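You operate a simulated robot arm through the tools that you are given. There is no shell and no other tool.

The job below is to be done with a simulated robot arm. You get a single attempt, and the scene is never put back.

Task
Put things in order on the top of the service trolley. At the end: the green brush stands where the white screen wipe stood; the grey steel mount (marked "No 5") from the top of the service trolley stands on top of the beige liner box (marked "LINERS"); the white screen wipe stands where the lamp clip stood; the lamp clip stands where the grey steel mount stood; whatever was shut is shut again. Leave all else as you found it, and nothing knocked over.

The check looks at the end state, three seconds after you hand in, the way a careful person would. Anything else that was tipped, shoved, dropped, spilled or broken makes it a failure.

Robot
A 7-joint arm with a two-finger gripper, fixed in place. Base frame: the origin is on the floor under the middle of its stand, x ahead of it, y to its left, z up; the work surface is at about z = 800. Readings come in mm, rad, newtons and seconds.
With the tool pointing down near the work surface it reaches from about 340 to 720 mm from the base axis. Its first joint turns from -1.152 to 1.152 rad. Payload 2.45 kg.
The TCP is the grasp point between the finger pads, 26 mm short of the fingertips. In the tool frame z runs along the fingers and y along their closing line. The gripper opens to 96 mm; its body begins 69 mm behind the TCP.
Orientation is that of the tool frame in the base frame, as a unit quaternion [w, x, y, z]. With the fingers straight down and closing along the base's y, the tool's x points along the base's -x, its y along +y and its z along -z.

Tools
- The arm moves only by the tool apply_moves. Its argument "series" is a list of rows, each a list of 6 numbers: the shift along the base's x, y, z in units of 200 mm (1.0 is 200 mm), then the turn, a rotation vector about the base's x, y, z in units of 60 degrees (1.0 is 60 degrees). In form: [[x, y, z, wx, wy, wz], ...]. A call has 1 to 20 rows; each row is the pose to reach, as a shift and turn from the pose commanded when the call began. "grip" is the opening, from 0 (shut) to 1 (fully open), set as the call begins (left out, the last holds). A call with a number of a shift or a turn outside -1 to 1 is refused whole. Rows are played at 5 a second. More than 50 mm and 0.15 rad between two rows, or a gripper value outside its range, and nothing of the call is played. Where a pose cannot be reached the arm comes as near as it can. A force on the tool above 40 N (or 10 N above the force at the start of the call, whichever is more), or a blocked arm, ends the call early, and 0.2 s more pass. Each finger travels about 50 mm/s and halts on what it meets, pressing with about 43 N; the grip force reading is that of the motor and also rises with nothing between the fingers. The clock runs only during rows and for 0.2 s after the last one: add rows that repeat a pose to give the fingers time. The reply holds the time, the measured pose of the TCP, the force on the tool along the base axes, the opening and the grip force, in the units named above and with some noise, with the torque about the TCP (base axes, N m) and any sound that the robot's microphone picked up, and new pictures: "views" is both (left out), scene, wrist or none.
- Cameras (640 x 400 px; columns grow to the right, rows downward): "scene" is fixed at [147.6, -380.5, 1422.5]; the picture's right is [0.91, -0.41, 0.00], its down [-0.23, -0.52, -0.82] and it looks along [0.33, 0.75, -0.57] (base axes); focal length 321 px, centre (320, 200). "wrist" rides on the gripper at [82, 3, -98] in the tool frame; the picture's right is [-0.04, 1.00, 0.00], its down [-0.73, -0.03, -0.68] and it looks along [-0.68, -0.03, 0.73] (tool axes); focal length 256 px, centre (320, 200). There is no depth. A picture from a camera that has moved, and an enlarged one, comes with that camera's place and axes in the base frame and with its lens.
- close_up(camera, box): a new picture of the part [left, top, right, bottom] of that camera's present view, enlarged. The clock stands still meanwhile.
- sign_off(): hands the job in; it is judged then, once.

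Nothing tells you positions but the pictures and the camera data. Unless the task says otherwise, let go and move clear before handing in.

The tools are called by a JSON object that holds its "method" and its "body". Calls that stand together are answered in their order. apply_moves: Moves the arm, as the interface text tells. Its arguments: {"type":"object","properties":{"series":{"type":"array"},"grip":{"type":"number"},"views":{"type":"string","enum":["both","scene","wrist","none"]}},"required":["series"]} The other tools are called the same way: close_up (camera, box) takes an enlarged picture of a part of a camera's view; sign_off () hands the job in.

At the start:

```text
time: 0.0
tcp_pos: [437.8, 86.8, 1119.0]
tcp_rot: [0.0, 0.0, 1.0, -0.001]
ft_force: [0.3, -0.7, -0.1]
ft_torque: [-0.05, 0.01, 0.01]
opening: 95.7
gripper_force: 0.0
```

scene: 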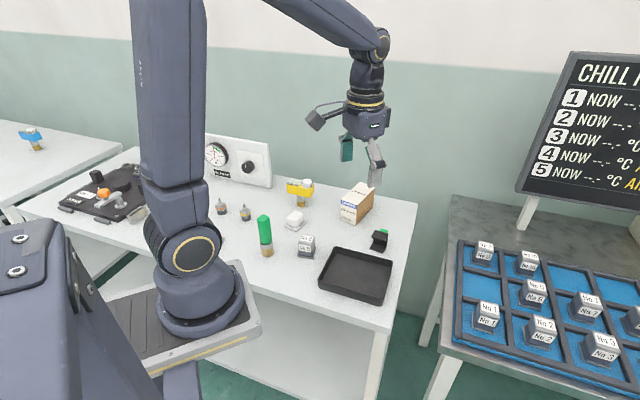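
wrist: 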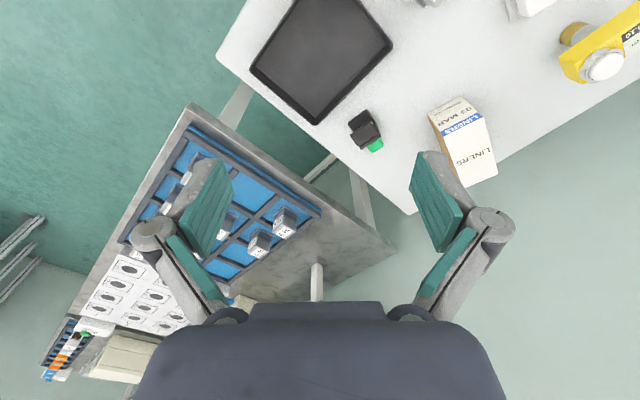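

I see a trolley top with a green brush, a white item, a grey mount, a black clip, a liner box and a tray. I'll take enlarged views first to identify each item before I move.

{"method": "close_up", "body": {"camera": "scene", "box": [240, 160, 420, 310]}}

{"method": "close_up", "body": {"camera": "scene", "box": [20, 120, 280, 290]}}

{"method": "close_up", "body": {"camera": "scene", "box": [440, 40, 640, 400]}}

{"method": "close_up", "body": {"camera": "wrist", "box": [220, 0, 640, 220]}}

```text
2.67 times, centred on (330, 235) of scene
camera zoom: at [147.6, -380.5, 1422.5], right [0.91, -0.41, 0.0], down [-0.23, -0.52, -0.82], along [0.33, 0.75, -0.57], focal length 856 px, centre (293, 107)
```

zoom: 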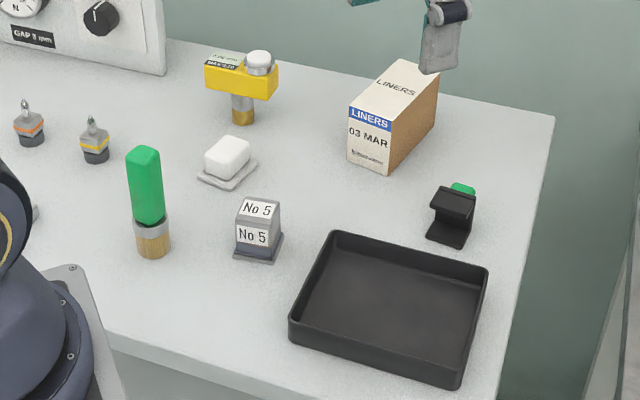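

```text
2.35 times, centred on (150, 205) of scene
camera zoom: at [147.6, -380.5, 1422.5], right [0.91, -0.41, 0.0], down [-0.23, -0.52, -0.82], along [0.33, 0.75, -0.57], focal length 755 px, centre (720, 188)
```

zoom: 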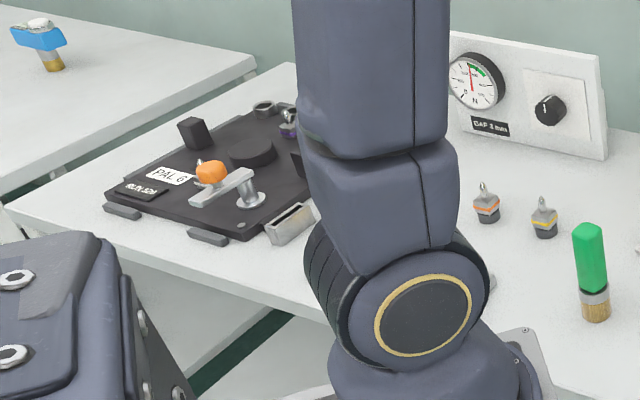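

```text
1.11 times, centred on (540, 220) of scene
camera zoom: at [147.6, -380.5, 1422.5], right [0.91, -0.41, 0.0], down [-0.23, -0.52, -0.82], along [0.33, 0.75, -0.57], focal length 357 px, centre (76, 178)
```

zoom: 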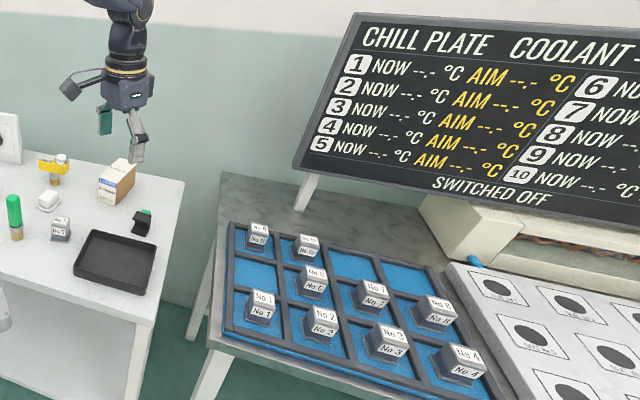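

```text
1.52 times, centred on (430, 110) of wrist
camera zoom: at [356.0, 88.7, 1218.1], right [0.04, 1.0, 0.0], down [0.73, -0.03, 0.68], along [0.68, -0.03, -0.73], focal length 390 px, centre (152, 337)
```

zoom: 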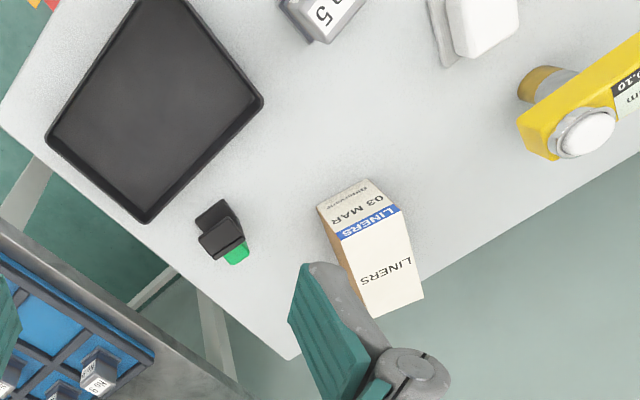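

Everything that matters is on the near trolley: mount at about (371,218), wipe at about (387,350), brush at about (274,267), clip at about (562,157), and liner box near (590,325). I'll stay high and move the wrist camera over the objects for a better view.

{"method": "apply_moves", "body": {"series": [[-0.1, 0.13, 0, 0, 0, 0], [-0.2, 0.26, 0, 0, 0, 0], [-0.3, 0.4, -0.05, 0, 0, 0], [-0.4, 0.53, -0.1, 0, 0, 0], [-0.5, 0.66, -0.15, 0, 0, 0], [-0.5, 0.66, -0.15, 0, 0, 0]], "grip": 1}}

```text
time: 1.4
tcp_pos: [340.7, 223.3, 1088.8]
tcp_rot: [-0.001, 0.0, 1.0, 0.0]
ft_force: [0.0, -0.3, -0.1]
ft_torque: [0.04, -0.03, 0.0]
opening: 96.0
gripper_force: 0.0
camera wrist: at [258.3, 224.9, 1188.0], right [0.04, 1.0, 0.0], down [0.73, -0.03, 0.68], along [0.68, -0.03, -0.73], focal length 256 px, centre (320, 200)
```

scene: 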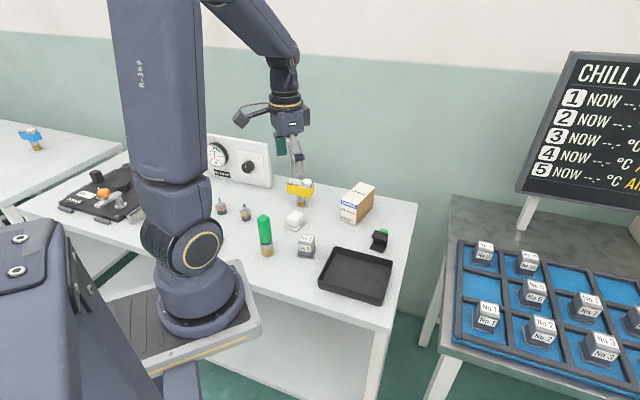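
wrist: 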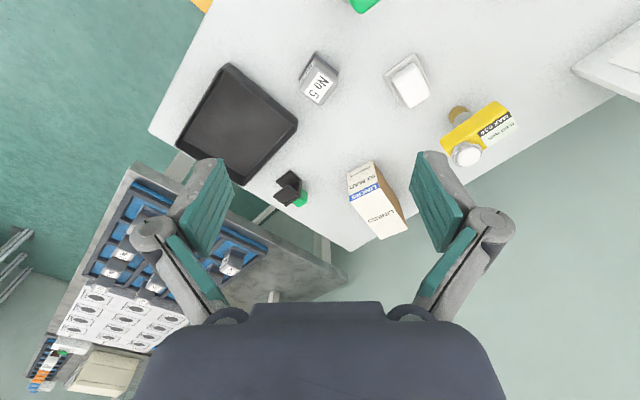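

{"method": "close_up", "body": {"camera": "wrist", "box": [270, 20, 450, 132]}}

{"method": "close_up", "body": {"camera": "wrist", "box": [240, 140, 420, 252]}}

{"method": "close_up", "body": {"camera": "scene", "box": [240, 170, 400, 270]}}

```text
3.56 times, centred on (360, 76) of wrist
camera zoom: at [258.3, 224.9, 1188.0], right [0.04, 1.0, 0.0], down [0.73, -0.03, 0.68], along [0.68, -0.03, -0.73], focal length 910 px, centre (178, 641)
```

zoom: 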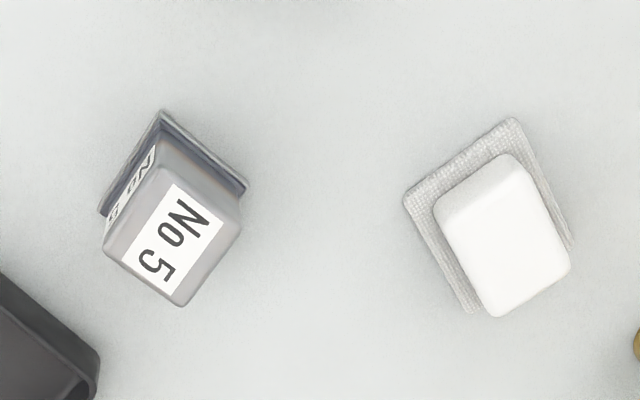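

```text
3.56 times, centred on (330, 196) of wrist
camera zoom: at [258.3, 224.9, 1188.0], right [0.04, 1.0, 0.0], down [0.73, -0.03, 0.68], along [0.68, -0.03, -0.73], focal length 910 px, centre (284, 214)
```

zoom: 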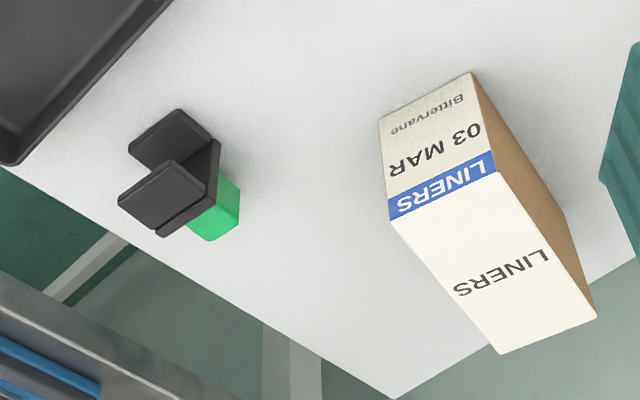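

```text
4.00 times, centred on (320, 220) of scene
camera zoom: at [147.6, -380.5, 1422.5], right [0.91, -0.41, 0.0], down [-0.23, -0.52, -0.82], along [0.33, 0.75, -0.57], focal length 1284 px, centre (320, 120)
```

zoom: 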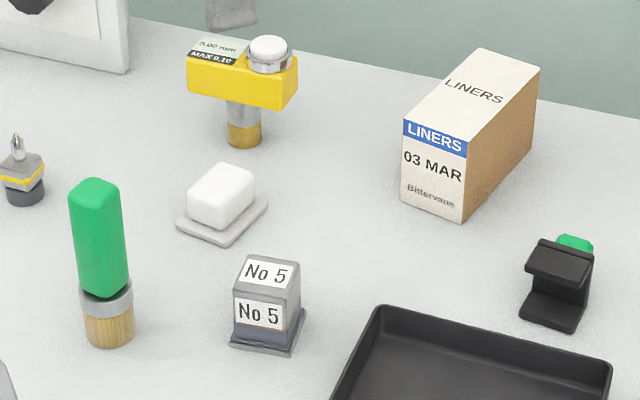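

The mount's base is about 43 mm square, centred near (377,217) with faces at about 50°. The liner box top is at about z=877, centred near (592,318). Next I'll look closer at the lamp clip.

{"method": "apply_moves", "body": {"series": [[0.15, -0.07, -0.12, 0, 0, 0], [0.3, -0.14, -0.25, 0, 0, 0], [0.45, -0.21, -0.38, 0, 0, 0], [0.6, -0.28, -0.52, 0, 0, 0], [0.71, -0.35, -0.62, 0, 0, 0], [0.71, -0.35, -0.62, 0, 0, 0]]}}

{"method": "close_up", "body": {"camera": "wrist", "box": [220, 80, 460, 230]}}

{"method": "close_up", "body": {"camera": "scene", "box": [330, 180, 426, 260]}}

```text
time: 2.8
tcp_pos: [482.1, 149.3, 965.4]
tcp_rot: [0.0, 0.0, 1.0, 0.0]
ft_force: [0.2, 0.8, -0.3]
ft_torque: [0.01, -0.01, -0.01]
opening: 95.9
gripper_force: 0.1
camera wrist: at [400.5, 151.6, 1063.3], right [0.04, 1.0, 0.0], down [0.73, -0.03, 0.68], along [0.68, -0.03, -0.73], focal length 256 px, centre (320, 200)
```

scene: 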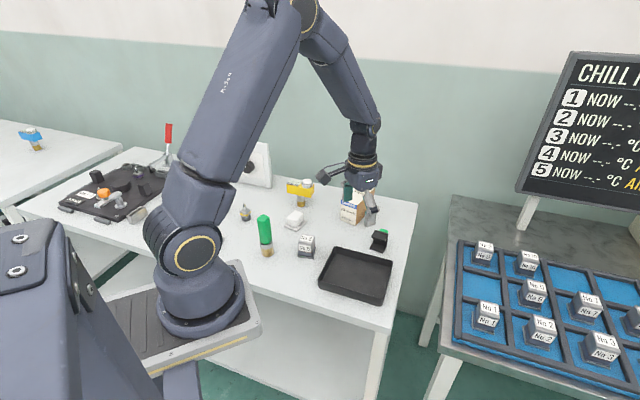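
wrist: 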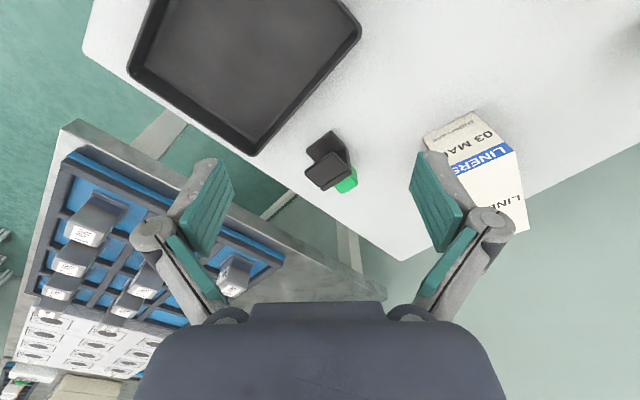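

```text
2.67 times, centred on (340, 155) of wrist
camera zoom: at [400.5, 151.6, 1063.3], right [0.04, 1.0, 0.0], down [0.73, -0.03, 0.68], along [0.68, -0.03, -0.73], focal length 683 px, centre (267, 320)
```

zoom: 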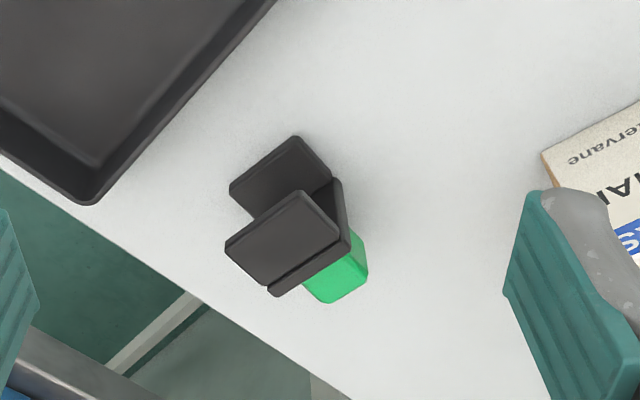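

```text
5.00 times, centred on (378, 220) of scene
camera zoom: at [147.6, -380.5, 1422.5], right [0.91, -0.41, 0.0], down [-0.23, -0.52, -0.82], along [0.33, 0.75, -0.57], focal length 1605 px, centre (30, 100)
```

zoom: 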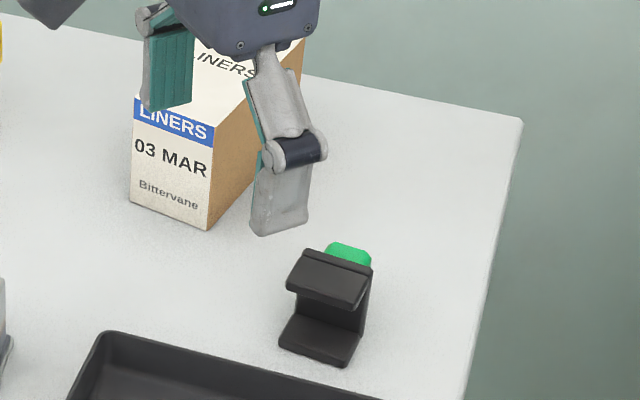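

The lamp clip is a C-shaped piece about 39 mm wide, 30 mm deep and 43 mm high, centred near (562,155), with its depth axis at about 40°. I'll start with the mount: turn the tool +50° and hover over it, keeping the camera away from the brush.

{"method": "apply_moves", "body": {"series": [[-0.07, 0.05, 0.03, 0, 0, 0.12], [-0.145, 0.097, 0.06, 0, 0, 0.24], [-0.22, 0.145, 0.075, 0, 0, 0.36], [-0.29, 0.194, 0.075, 0, 0, 0.48], [-0.365, 0.242, 0.075, 0, 0, 0.6], [-0.44, 0.29, 0.075, 0, 0, 0.72], [-0.5125, 0.34, 0.075, 0, 0, 0.833], [-0.5125, 0.34, 0.075, 0, 0, 0.833]]}}

{"method": "close_up", "body": {"camera": "wrist", "box": [220, 100, 440, 240]}}

```text
time: 4.6
tcp_pos: [379.7, 216.1, 981.2]
tcp_rot: [0.001, -0.424, 0.906, 0.0]
ft_force: [0.1, 0.5, -0.4]
ft_torque: [0.0, -0.01, 0.0]
opening: 96.2
gripper_force: 0.0
camera wrist: at [323.0, 155.1, 1080.0], right [-0.74, 0.67, 0.0], down [0.49, 0.54, 0.68], along [0.46, 0.5, -0.73], focal length 256 px, centre (320, 200)
```

scene: 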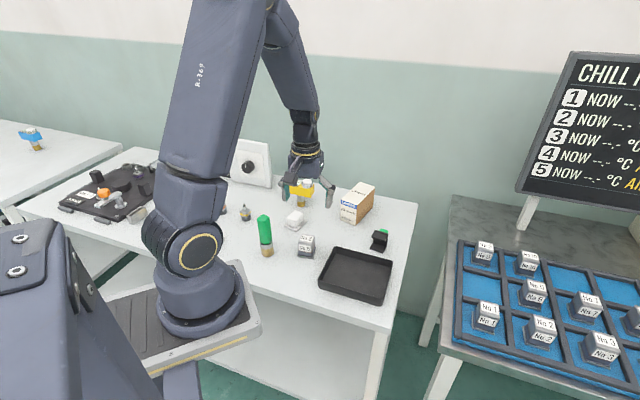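
wrist: 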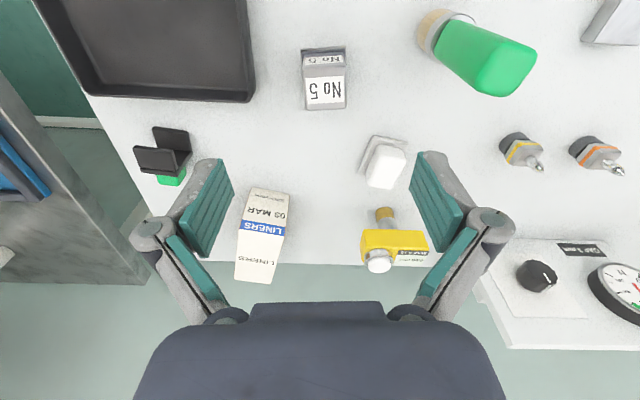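

```text
2.86 times, centred on (330, 170) of wrist
camera zoom: at [323.0, 155.1, 1080.0], right [-0.74, 0.67, 0.0], down [0.49, 0.54, 0.68], along [0.46, 0.5, -0.73], focal length 731 px, centre (291, 286)
```

zoom: 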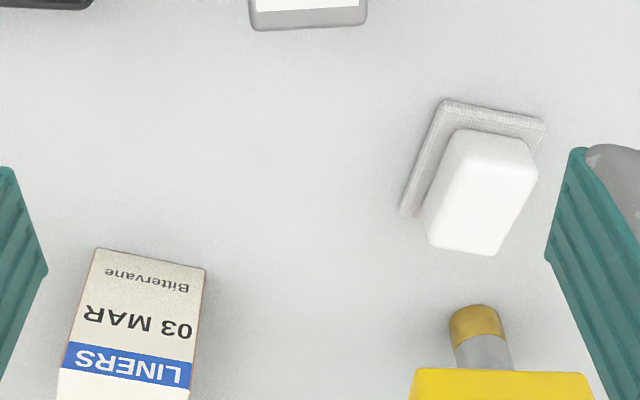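

The mount sits square to the fingers in this view, so I'll check it and the brush in enlarged pictures.

{"method": "close_up", "body": {"camera": "wrist", "box": [250, 20, 410, 120]}}

{"method": "close_up", "body": {"camera": "wrist", "box": [400, 0, 560, 100]}}

{"method": "close_up", "body": {"camera": "wrist", "box": [330, 110, 450, 210]}}

```text
4.00 times, centred on (330, 70) of wrist
camera zoom: at [323.0, 155.1, 1080.0], right [-0.74, 0.67, 0.0], down [0.49, 0.54, 0.68], along [0.46, 0.5, -0.73], focal length 1024 px, centre (280, 720)
```

zoom: 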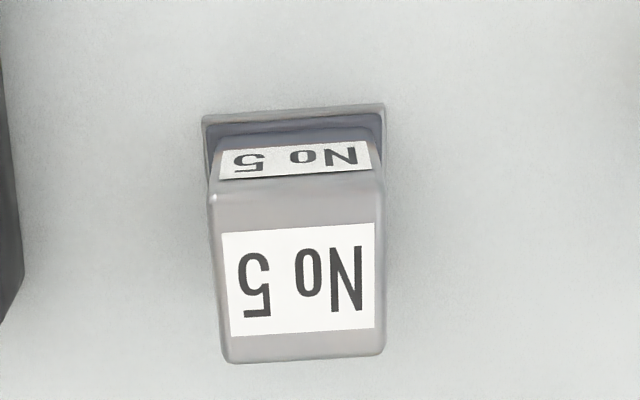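

```text
4.00 times, centred on (480, 50) of wrist
camera zoom: at [323.0, 155.1, 1080.0], right [-0.74, 0.67, 0.0], down [0.49, 0.54, 0.68], along [0.46, 0.5, -0.73], focal length 1024 px, centre (-320, 800)
```

zoom: 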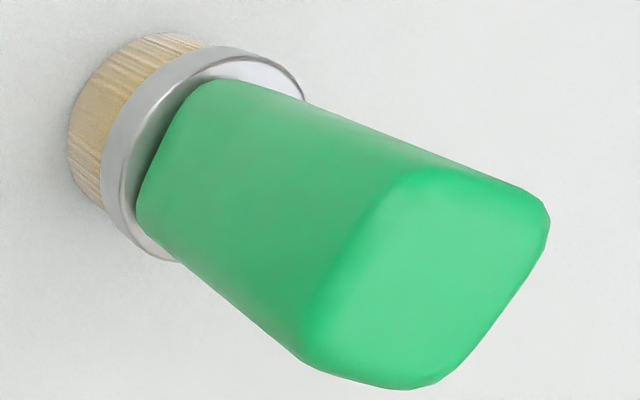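

```text
4.00 times, centred on (390, 160) of wrist
camera zoom: at [323.0, 155.1, 1080.0], right [-0.74, 0.67, 0.0], down [0.49, 0.54, 0.68], along [0.46, 0.5, -0.73], focal length 1024 px, centre (40, 360)
```

zoom: 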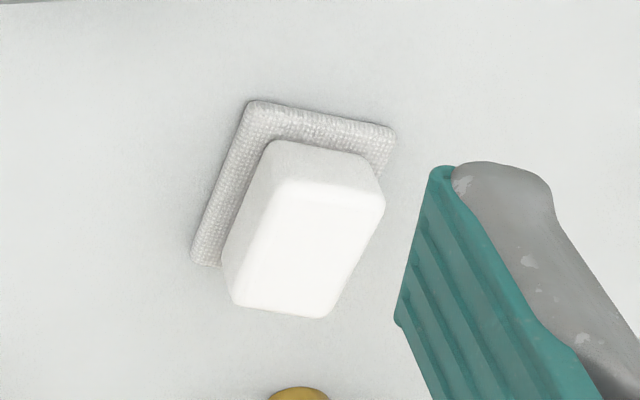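

The mount's refined centre is about (375,218) with its faces at 141°. I'll narrow the fingers to about 62 mm to clear the tray and descend around the mount.

{"method": "apply_moves", "body": {"series": [[-0.0125, 0.011, 0, 0, 0, 0.017], [-0.0125, 0.011, 0, 0, 0, 0.017], [-0.0125, 0.011, -0.1, 0, 0, 0.017], [-0.0125, 0.011, -0.25, 0, 0, 0.017], [-0.0125, 0.011, -0.4, 0, 0, 0.017], [-0.0125, 0.011, -0.5, 0, 0, 0.017], [-0.0125, 0.011, -0.58, 0, 0, 0.017], [-0.0125, 0.011, -0.64, 0, 0, 0.017], [-0.0125, 0.011, -0.68, 0, 0, 0.017], [-0.0125, 0.011, -0.71, 0, 0, 0.017], [-0.0125, 0.011, -0.71, 0, 0, 0.017]], "grip": 0.65}}

{"method": "close_up", "body": {"camera": "scene", "box": [240, 170, 400, 270]}}

```text
time: 7.0
tcp_pos: [375.7, 218.9, 837.7]
tcp_rot: [0.0, -0.43, 0.903, 0.0]
ft_force: [-0.4, -0.4, 0.1]
ft_torque: [0.02, 0.0, 0.02]
opening: 62.6
gripper_force: 0.0
camera wrist: at [321.2, 156.5, 935.7], right [-0.75, 0.66, 0.0], down [0.48, 0.55, 0.68], along [0.45, 0.51, -0.73], focal length 256 px, centre (320, 200)
```

scene: 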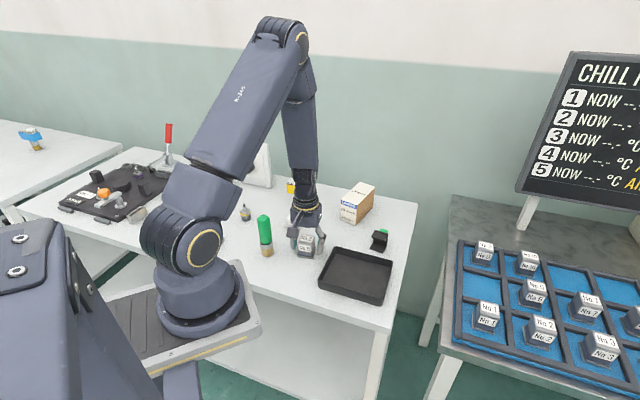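
wrist: 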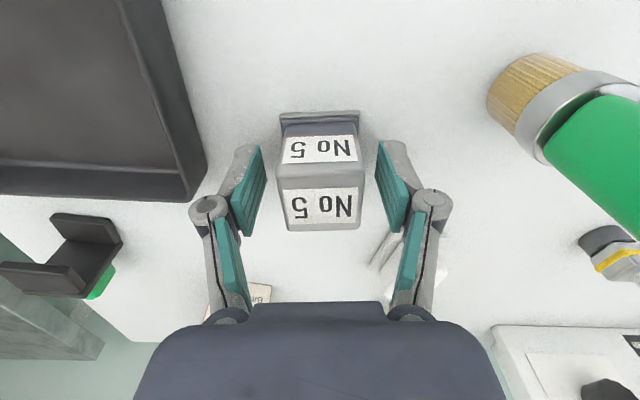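

```text
4.00 times, centred on (320, 220) of scene
camera zoom: at [147.6, -380.5, 1422.5], right [0.91, -0.41, 0.0], down [-0.23, -0.52, -0.82], along [0.33, 0.75, -0.57], focal length 1284 px, centre (320, 120)
```

zoom: 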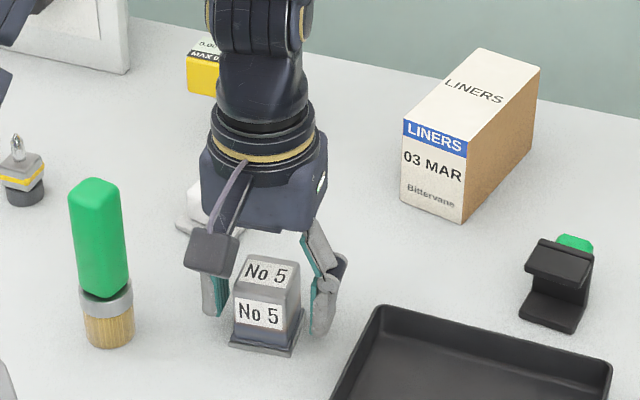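

The mount is centred between the fingers and nothing is touching. Closing the grip now.

{"method": "apply_moves", "body": {"series": [[0, 0, 0, 0, 0, 0], [0, 0, 0, 0, 0, 0], [0, 0, 0, 0, 0, 0], [0, 0, 0, 0, 0, 0], [0, 0, 0, 0, 0, 0]], "grip": 0, "views": "wrist"}}

```text
time: 8.2
tcp_pos: [375.7, 218.6, 836.6]
tcp_rot: [-0.001, -0.43, 0.903, -0.001]
ft_force: [-0.9, 0.9, 0.9]
ft_torque: [0.08, 0.01, -0.01]
opening: 37.2
gripper_force: 42.6
camera wrist: at [321.1, 156.6, 935.9], right [-0.75, 0.66, 0.0], down [0.48, 0.55, 0.68], along [0.45, 0.51, -0.73], focal length 256 px, centre (320, 200)
```

wrist: 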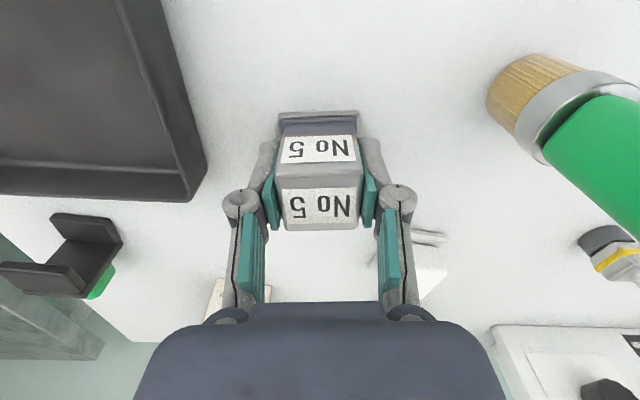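

The mount is gripped with the opening at 37 mm. I'll lift slowly and check that it comes up with the fingers.

{"method": "apply_moves", "body": {"series": [[0, 0, 0.02, 0, 0, 0], [0, 0, 0.05, 0, 0, 0], [0, 0, 0.1, 0, 0, 0], [0, 0, 0.2, 0, 0, 0], [0, 0, 0.3, 0, 0, 0], [0, 0, 0.3, 0, 0, 0]], "views": "both"}}

```text
time: 9.6
tcp_pos: [374.2, 218.7, 897.6]
tcp_rot: [-0.001, -0.43, 0.903, 0.0]
ft_force: [0.7, 0.4, -1.6]
ft_torque: [-0.01, -0.03, 0.0]
opening: 37.4
gripper_force: 43.0
camera wrist: at [319.9, 155.0, 996.3], right [-0.75, 0.66, 0.0], down [0.48, 0.55, 0.68], along [0.45, 0.51, -0.73], focal length 256 px, centre (320, 200)
```

scene: 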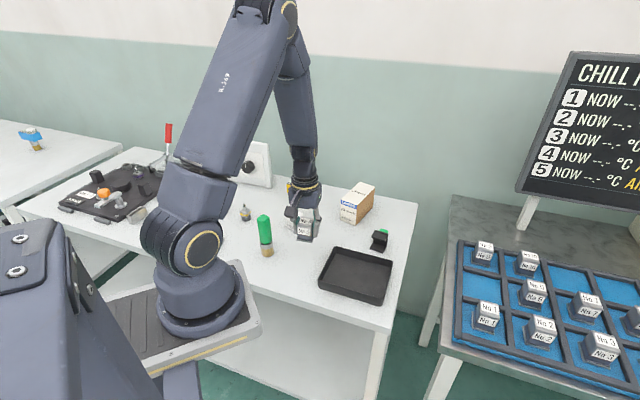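
wrist: 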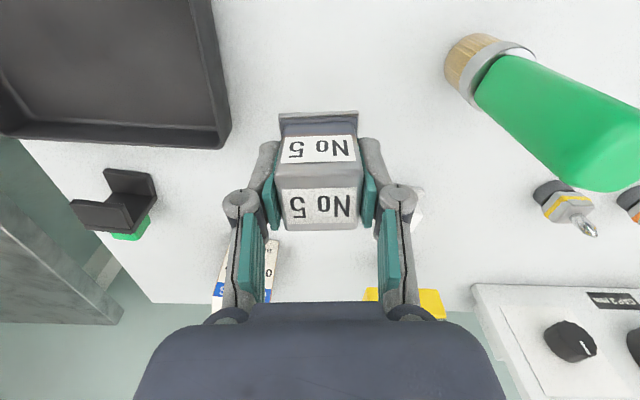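

It lifted cleanly, weighing about 1.6 N. I'll raise it higher and carry it toward the liner box, turning slightly to match the box's long axis.

{"method": "apply_moves", "body": {"series": [[0, 0, 0.15, 0, 0, 0], [0, 0, 0.32, 0, 0, 0], [0.1, 0.05, 0.42, 0, 0, -0.06], [0.25, 0.12, 0.45, 0, 0, -0.15], [0.4, 0.2, 0.45, 0, 0, -0.25], [0.55, 0.27, 0.45, 0, 0, -0.317], [0.7, 0.34, 0.45, 0, 0, -0.317], [0.7, 0.34, 0.45, 0, 0, -0.317]]}}

{"method": "close_up", "body": {"camera": "wrist", "box": [200, 180, 440, 330]}}

{"method": "close_up", "body": {"camera": "scene", "box": [300, 140, 420, 240]}}

```text
time: 11.4
tcp_pos: [516.3, 285.3, 986.9]
tcp_rot: [0.0, -0.276, 0.961, 0.0]
ft_force: [-0.2, -0.1, -2.4]
ft_torque: [0.01, 0.02, 0.01]
opening: 37.6
gripper_force: 42.8
camera wrist: at [444.4, 243.2, 1084.8], right [-0.5, 0.87, 0.0], down [0.64, 0.36, 0.68], along [0.59, 0.34, -0.73], focal length 256 px, centre (320, 200)
```

scene: 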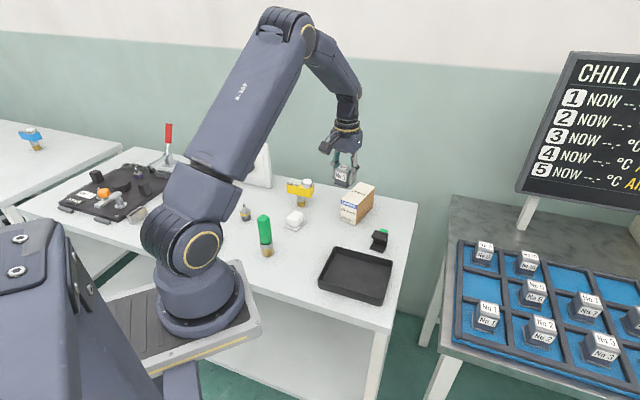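
wrist: 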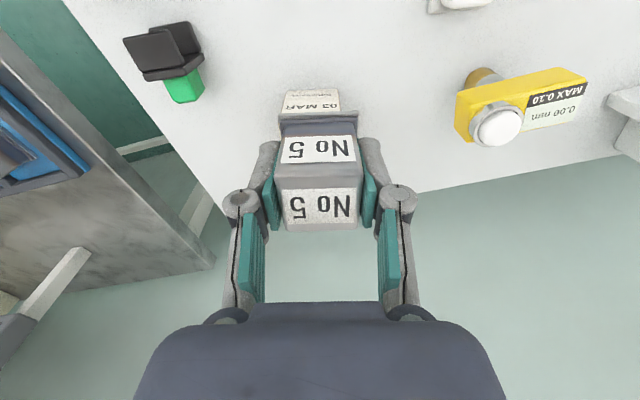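

```text
2.67 times, centred on (320, 255) of wrist
camera zoom: at [444.4, 243.2, 1084.8], right [-0.5, 0.87, 0.0], down [0.64, 0.36, 0.68], along [0.59, 0.34, -0.73], focal length 683 px, centre (320, 53)
```

zoom: 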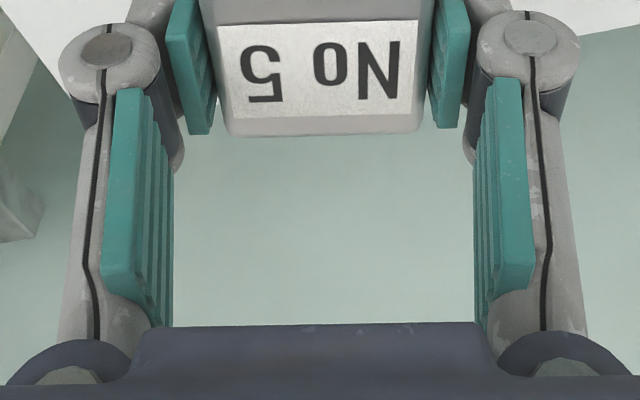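

```text
4.00 times, centred on (360, 190) of scene
camera zoom: at [147.6, -380.5, 1422.5], right [0.91, -0.41, 0.0], down [-0.23, -0.52, -0.82], along [0.33, 0.75, -0.57], focal length 1284 px, centre (160, 240)
```

zoom: 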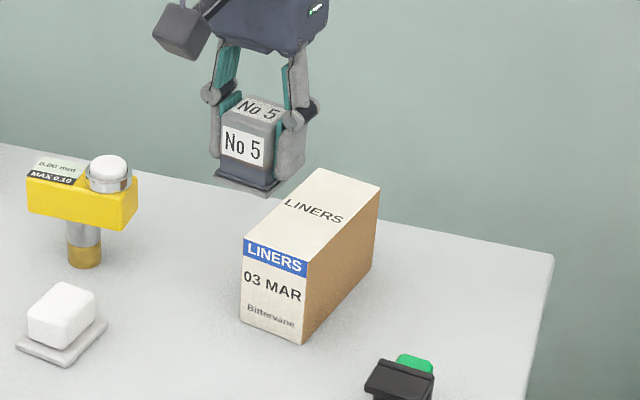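

The box axis is about 32.6° and the mount is now at about 33°, so they match. I'll move over the box centre and come down partway to check alignment before setting it down.

{"method": "apply_moves", "body": {"series": [[0.1, 0.045, 0, 0, 0, 0], [0.2, 0.09, 0, 0, 0, 0], [0.3, 0.135, 0, 0, 0, 0], [0.365, 0.165, 0, 0, 0, 0], [0.365, 0.165, -0.08, 0, 0, 0], [0.365, 0.165, -0.17, 0, 0, 0], [0.365, 0.165, -0.22, 0, 0, 0], [0.365, 0.165, -0.22, 0, 0, 0]]}}

{"method": "close_up", "body": {"camera": "scene", "box": [310, 140, 410, 240]}}

{"method": "close_up", "body": {"camera": "wrist", "box": [240, 60, 400, 180]}}

```text
time: 13.2
tcp_pos: [589.2, 320.3, 943.5]
tcp_rot: [0.0, -0.275, 0.961, 0.0]
ft_force: [-0.5, 0.4, -2.2]
ft_torque: [0.0, 0.01, 0.01]
opening: 37.4
gripper_force: 42.9
camera wrist: at [516.9, 279.2, 1041.1], right [-0.5, 0.87, 0.0], down [0.64, 0.36, 0.68], along [0.59, 0.34, -0.73], focal length 256 px, centre (320, 200)
```

scene: 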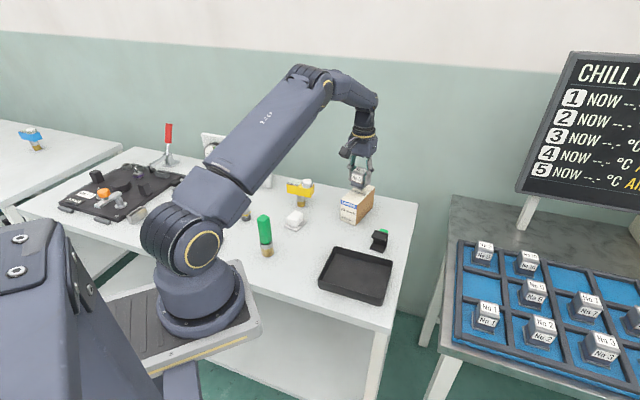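
wrist: 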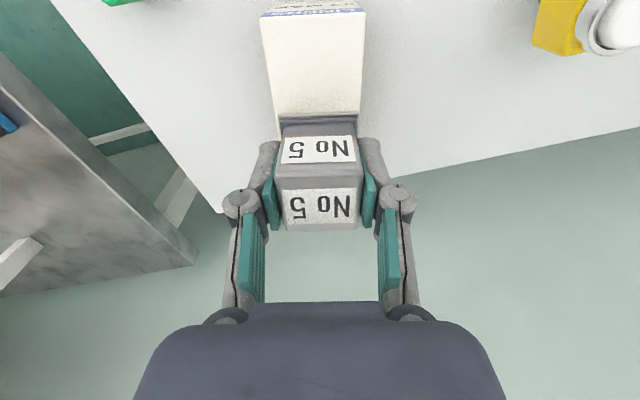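

```text
4.00 times, centred on (360, 190) of scene
camera zoom: at [147.6, -380.5, 1422.5], right [0.91, -0.41, 0.0], down [-0.23, -0.52, -0.82], along [0.33, 0.75, -0.57], focal length 1284 px, centre (160, 240)
```

zoom: 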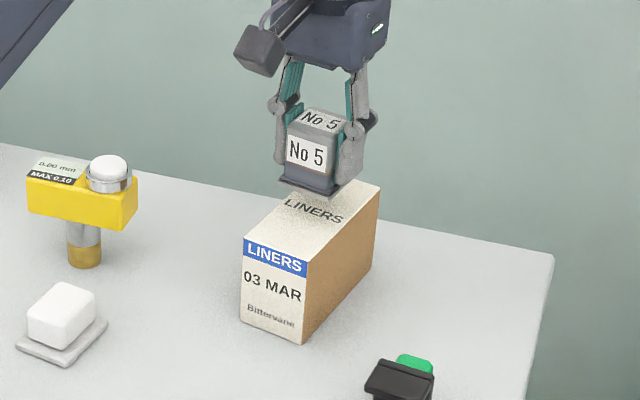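

```text
3.33 times, centred on (320, 120) of wrist
camera zoom: at [516.9, 279.2, 1041.1], right [-0.5, 0.87, 0.0], down [0.64, 0.36, 0.68], along [0.59, 0.34, -0.73], focal length 853 px, centre (320, 467)
```

zoom: 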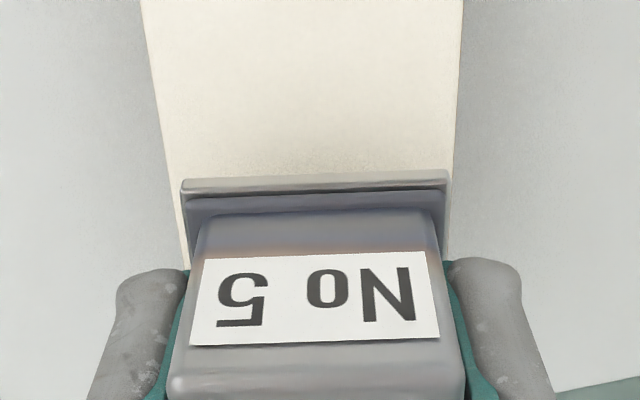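

The mount is within about 2 mm of the box's centre line and square to it. I'll make a small correction and lower it to just above the lid.

{"method": "apply_moves", "body": {"series": [[-0.014, -0.016, 0, 0, 0, 0], [-0.014, -0.016, -0.05, 0, 0, 0], [-0.014, -0.016, -0.09, 0, 0, 0], [-0.014, -0.016, -0.12, 0, 0, 0], [-0.014, -0.016, -0.13, 0, 0, 0], [-0.014, -0.016, -0.13, 0, 0, 0]]}}

{"method": "close_up", "body": {"camera": "scene", "box": [330, 150, 400, 230]}}

```text
time: 14.6
tcp_pos: [586.3, 317.0, 917.7]
tcp_rot: [0.0, -0.276, 0.961, 0.0]
ft_force: [-0.5, 0.5, -0.1]
ft_torque: [0.01, 0.02, 0.0]
opening: 37.4
gripper_force: 43.3
camera wrist: at [514.4, 274.5, 1015.9], right [-0.5, 0.87, 0.0], down [0.64, 0.36, 0.68], along [0.59, 0.34, -0.73], focal length 256 px, centre (320, 200)
```

scene: 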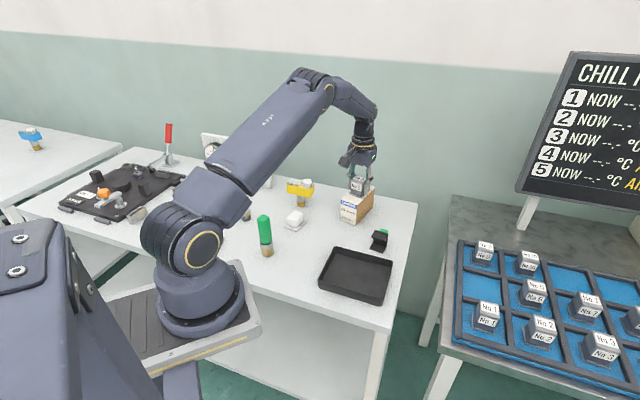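
wrist: 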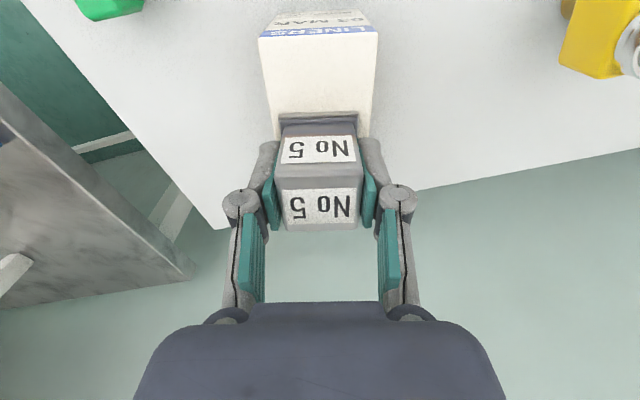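

```text
5.00 times, centred on (365, 190) of scene
camera zoom: at [147.6, -380.5, 1422.5], right [0.91, -0.41, 0.0], down [-0.23, -0.52, -0.82], along [0.33, 0.75, -0.57], focal length 1605 px, centre (95, 250)
```

zoom: 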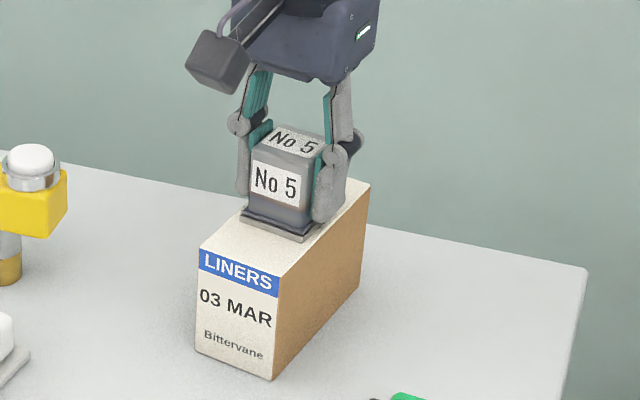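

The mount looks to be just at the lid, since the vertical force went from about -2 N to 0. I'll lower one millimetre at a time and watch the force.

{"method": "apply_moves", "body": {"series": [[0, 0, -0.005, 0, 0, 0], [0, 0, -0.005, 0, 0, 0], [0, 0, -0.005, 0, 0, 0]], "views": "none"}}

```text
time: 15.4
tcp_pos: [585.2, 316.6, 917.5]
tcp_rot: [0.001, -0.275, 0.961, 0.001]
ft_force: [2.7, -0.7, 3.7]
ft_torque: [-0.08, 0.03, 0.01]
opening: 37.3
gripper_force: 42.8
```

The force is now +3.7 N, so the mount is resting on the lid. I'll open the fingers gently.

{"method": "apply_moves", "body": {"series": [[0, 0, 0.002, 0, 0, 0], [0, 0, 0.002, 0, 0, 0], [0, 0, 0.002, 0, 0, 0], [0, 0, 0.002, 0, 0, 0], [0, 0, 0.002, 0, 0, 0]], "grip": 0.62}}

{"method": "close_up", "body": {"camera": "scene", "box": [330, 150, 400, 230]}}

```text
time: 16.6
tcp_pos: [585.1, 317.4, 916.9]
tcp_rot: [0.001, -0.276, 0.961, 0.0]
ft_force: [-0.6, 0.9, -0.4]
ft_torque: [0.0, -0.05, -0.01]
opening: 59.7
gripper_force: 0.1
camera wrist: at [513.4, 274.8, 1015.8], right [-0.5, 0.87, 0.0], down [0.64, 0.36, 0.68], along [0.59, 0.34, -0.73], focal length 256 px, centre (320, 200)
```

scene: 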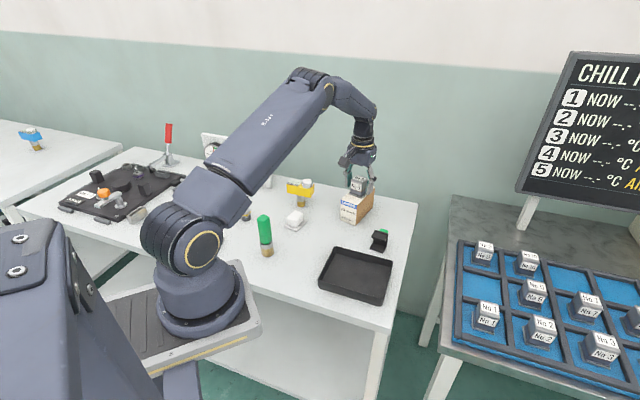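
wrist: 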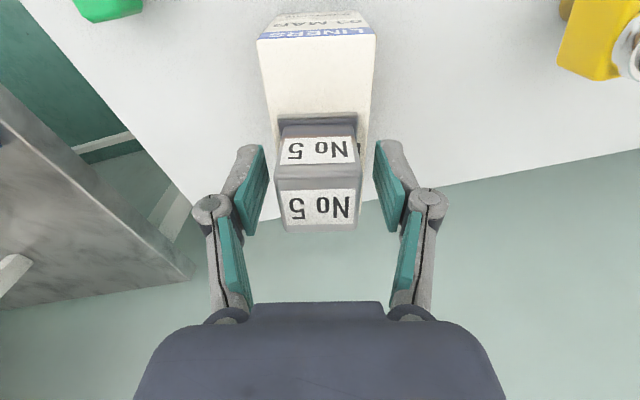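

```text
5.00 times, centred on (365, 190) of scene
camera zoom: at [147.6, -380.5, 1422.5], right [0.91, -0.41, 0.0], down [-0.23, -0.52, -0.82], along [0.33, 0.75, -0.57], focal length 1605 px, centre (95, 250)
```

zoom: 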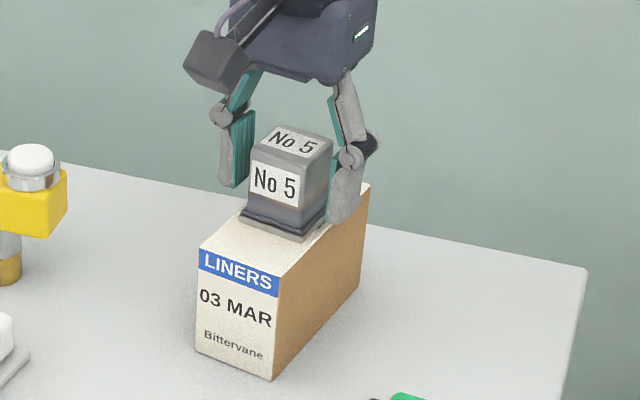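

The mount stands upright on the box. I'll go straight up, then over to hover above the lamp clip.

{"method": "apply_moves", "body": {"series": [[0, 0, 0.05, 0, 0, 0], [0, 0, 0.2, 0, 0, 0], [0, 0, 0.4, 0, 0, 0], [-0.02, -0.15, 0.4, 0, 0, 0.05], [-0.04, -0.35, 0.4, 0, 0, 0.1], [-0.08, -0.55, 0.35, 0, 0, 0.142], [-0.11, -0.72, 0.3, 0, 0, 0.142], [-0.115, -0.81, 0.22, 0, 0, 0.142], [-0.115, -0.81, 0.22, 0, 0, 0.142]], "grip": 0.7}}

{"method": "close_up", "body": {"camera": "wrist", "box": [240, 60, 400, 160]}}

{"method": "close_up", "body": {"camera": "scene", "box": [320, 160, 420, 270]}}

```text
time: 18.6
tcp_pos: [565.0, 157.0, 960.8]
tcp_rot: [-0.001, -0.346, 0.938, 0.001]
ft_force: [-0.3, 0.0, 0.1]
ft_torque: [0.0, 0.02, 0.04]
opening: 67.1
gripper_force: 0.0
camera wrist: at [499.7, 105.5, 1059.6], right [-0.62, 0.79, 0.0], down [0.58, 0.45, 0.68], along [0.53, 0.42, -0.73], focal length 256 px, centre (320, 200)
```

scene: 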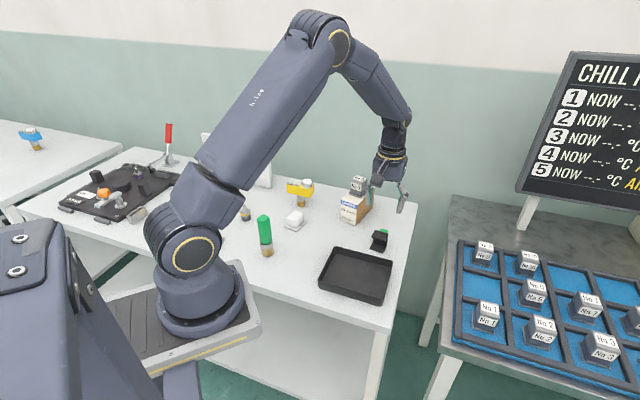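
wrist: 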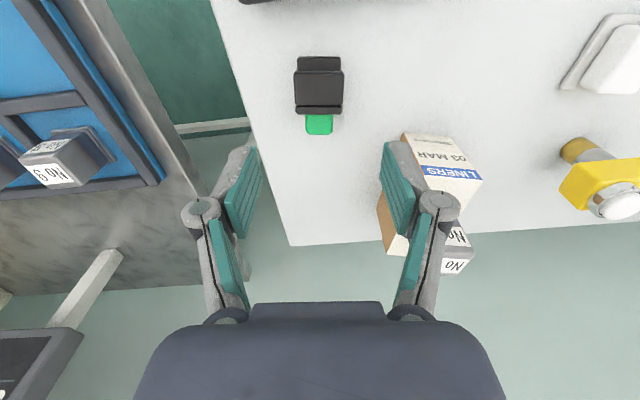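

```text
4.00 times, centred on (320, 110) of wrist
camera zoom: at [499.7, 105.5, 1059.6], right [-0.62, 0.79, 0.0], down [0.58, 0.45, 0.68], along [0.53, 0.42, -0.73], focal length 1024 px, centre (320, 560)
```

zoom: 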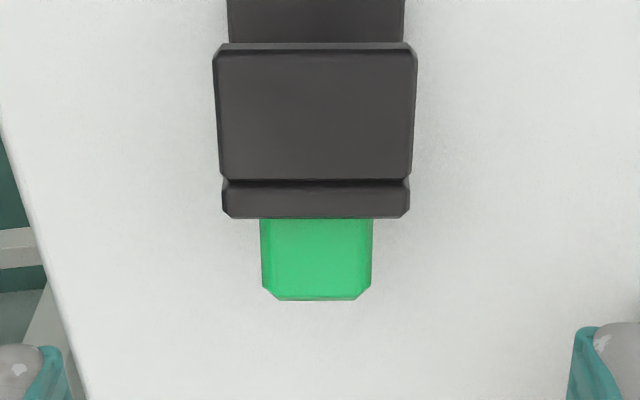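

```text
3.64 times, centred on (370, 215) of scene
camera zoom: at [147.5, -380.5, 1422.5], right [0.91, -0.41, 0.0], down [-0.23, -0.52, -0.82], along [0.33, 0.75, -0.57], focal length 1167 px, centre (138, 146)
```

zoom: 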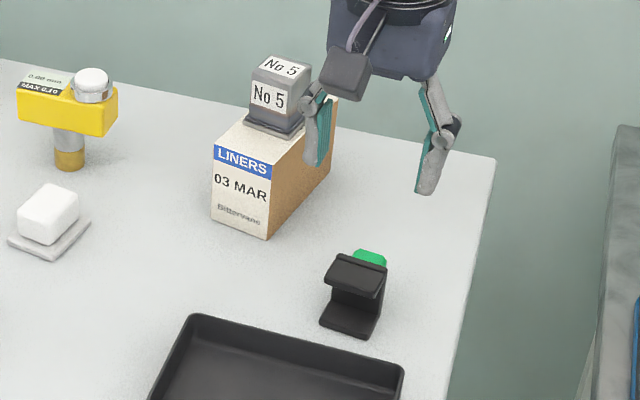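

The clip is nearly aligned; it needs about 2° less yaw and a 2 mm sideways shift. I'll correct that and descend with the fingers open around it.

{"method": "apply_moves", "body": {"series": [[0.007, -0.006, 0, 0, 0, -0.037], [0.007, -0.006, -0.1, 0, 0, -0.037], [0.007, -0.006, -0.22, 0, 0, -0.037], [0.007, -0.006, -0.34, 0, 0, -0.037], [0.007, -0.006, -0.44, 0, 0, -0.037], [0.007, -0.006, -0.52, 0, 0, -0.037], [0.007, -0.006, -0.57, 0, 0, -0.037], [0.007, -0.006, -0.61, 0, 0, -0.037], [0.007, -0.006, -0.632, 0, 0, -0.037], [0.007, -0.006, -0.632, 0, 0, -0.037]]}}

{"method": "close_up", "body": {"camera": "wrist", "box": [220, 80, 420, 230]}}

{"method": "close_up", "body": {"camera": "scene", "box": [320, 160, 420, 270]}}

```text
time: 20.8
tcp_pos: [563.7, 153.3, 834.8]
tcp_rot: [0.0, -0.328, 0.945, 0.0]
ft_force: [-0.6, -0.8, -0.3]
ft_torque: [0.02, -0.03, 0.02]
opening: 67.0
gripper_force: 0.1
camera wrist: at [497.0, 105.1, 934.1], right [-0.59, 0.81, 0.0], down [0.59, 0.43, 0.68], along [0.55, 0.4, -0.73], focal length 256 px, centre (320, 200)
```

scene: 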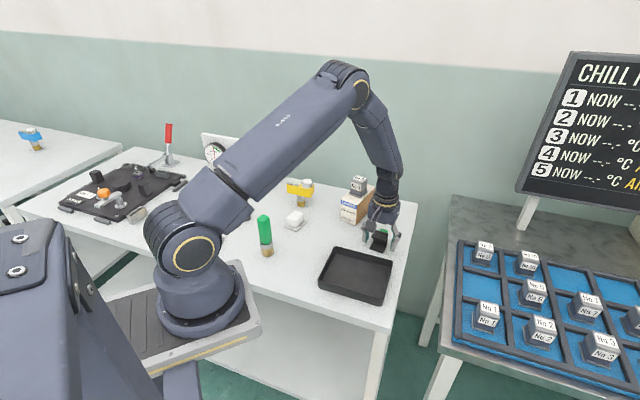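
wrist: 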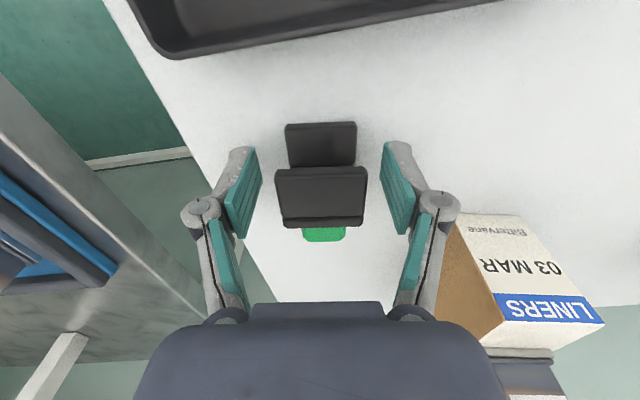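

```text
2.67 times, centred on (320, 155) of wrist
camera zoom: at [497.0, 105.1, 934.1], right [-0.59, 0.81, 0.0], down [0.59, 0.43, 0.68], along [0.55, 0.4, -0.73], focal length 683 px, centre (320, 320)
```

zoom: 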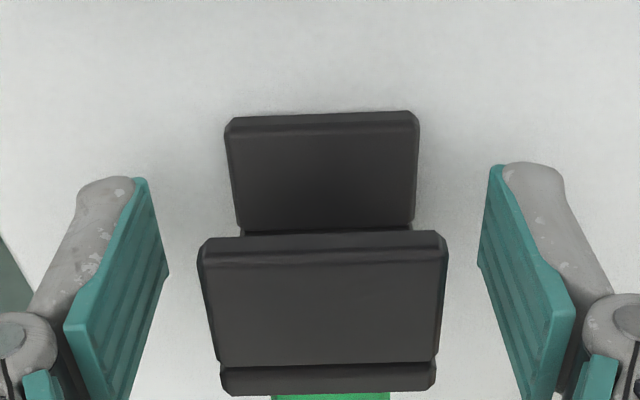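

```text
3.64 times, centred on (370, 215) of scene
camera zoom: at [147.6, -380.5, 1422.5], right [0.91, -0.41, 0.0], down [-0.23, -0.52, -0.82], along [0.33, 0.75, -0.57], focal length 1167 px, centre (138, 146)
```

zoom: 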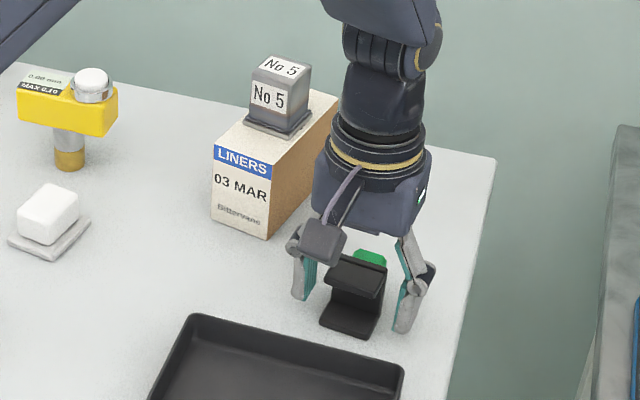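

The clip is centred between the fingers, so I'll close on its sides.

{"method": "apply_moves", "body": {"series": [[0, 0, 0, 0, 0, 0], [0, 0, 0, 0, 0, 0], [0, 0, 0, 0, 0, 0], [0, 0, 0, 0, 0, 0], [0, 0, 0, 0, 0, 0]], "grip": 0}}

{"method": "close_up", "body": {"camera": "wrist", "box": [220, 80, 420, 250]}}

```text
time: 22.0
tcp_pos: [563.8, 154.9, 835.5]
tcp_rot: [-0.001, -0.328, 0.945, -0.001]
ft_force: [0.2, 0.0, 1.6]
ft_torque: [0.01, 0.0, -0.03]
opening: 38.9
gripper_force: 42.8
camera wrist: at [497.0, 105.1, 934.3], right [-0.59, 0.81, 0.0], down [0.59, 0.43, 0.68], along [0.55, 0.4, -0.73], focal length 256 px, centre (320, 200)
```

scene: 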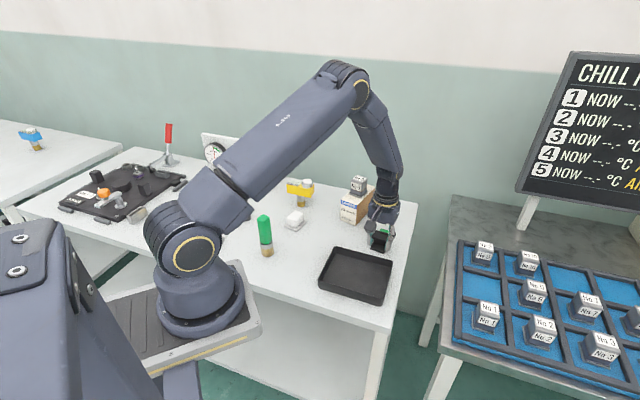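
wrist: 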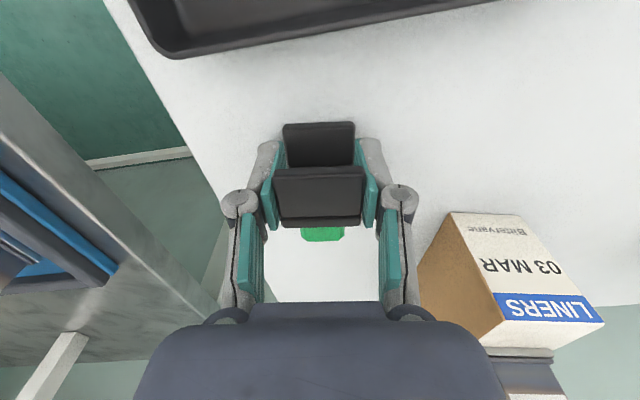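

```text
2.35 times, centred on (320, 165) of wrist
camera zoom: at [497.0, 105.1, 934.3], right [-0.59, 0.81, 0.0], down [0.59, 0.43, 0.68], along [0.55, 0.4, -0.73], focal length 602 px, centre (320, 282)
```

zoom: 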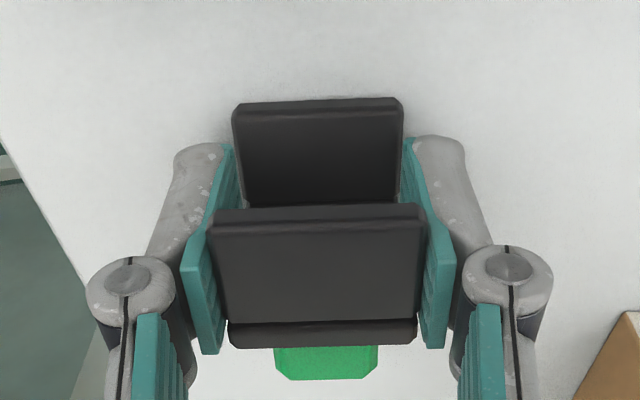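

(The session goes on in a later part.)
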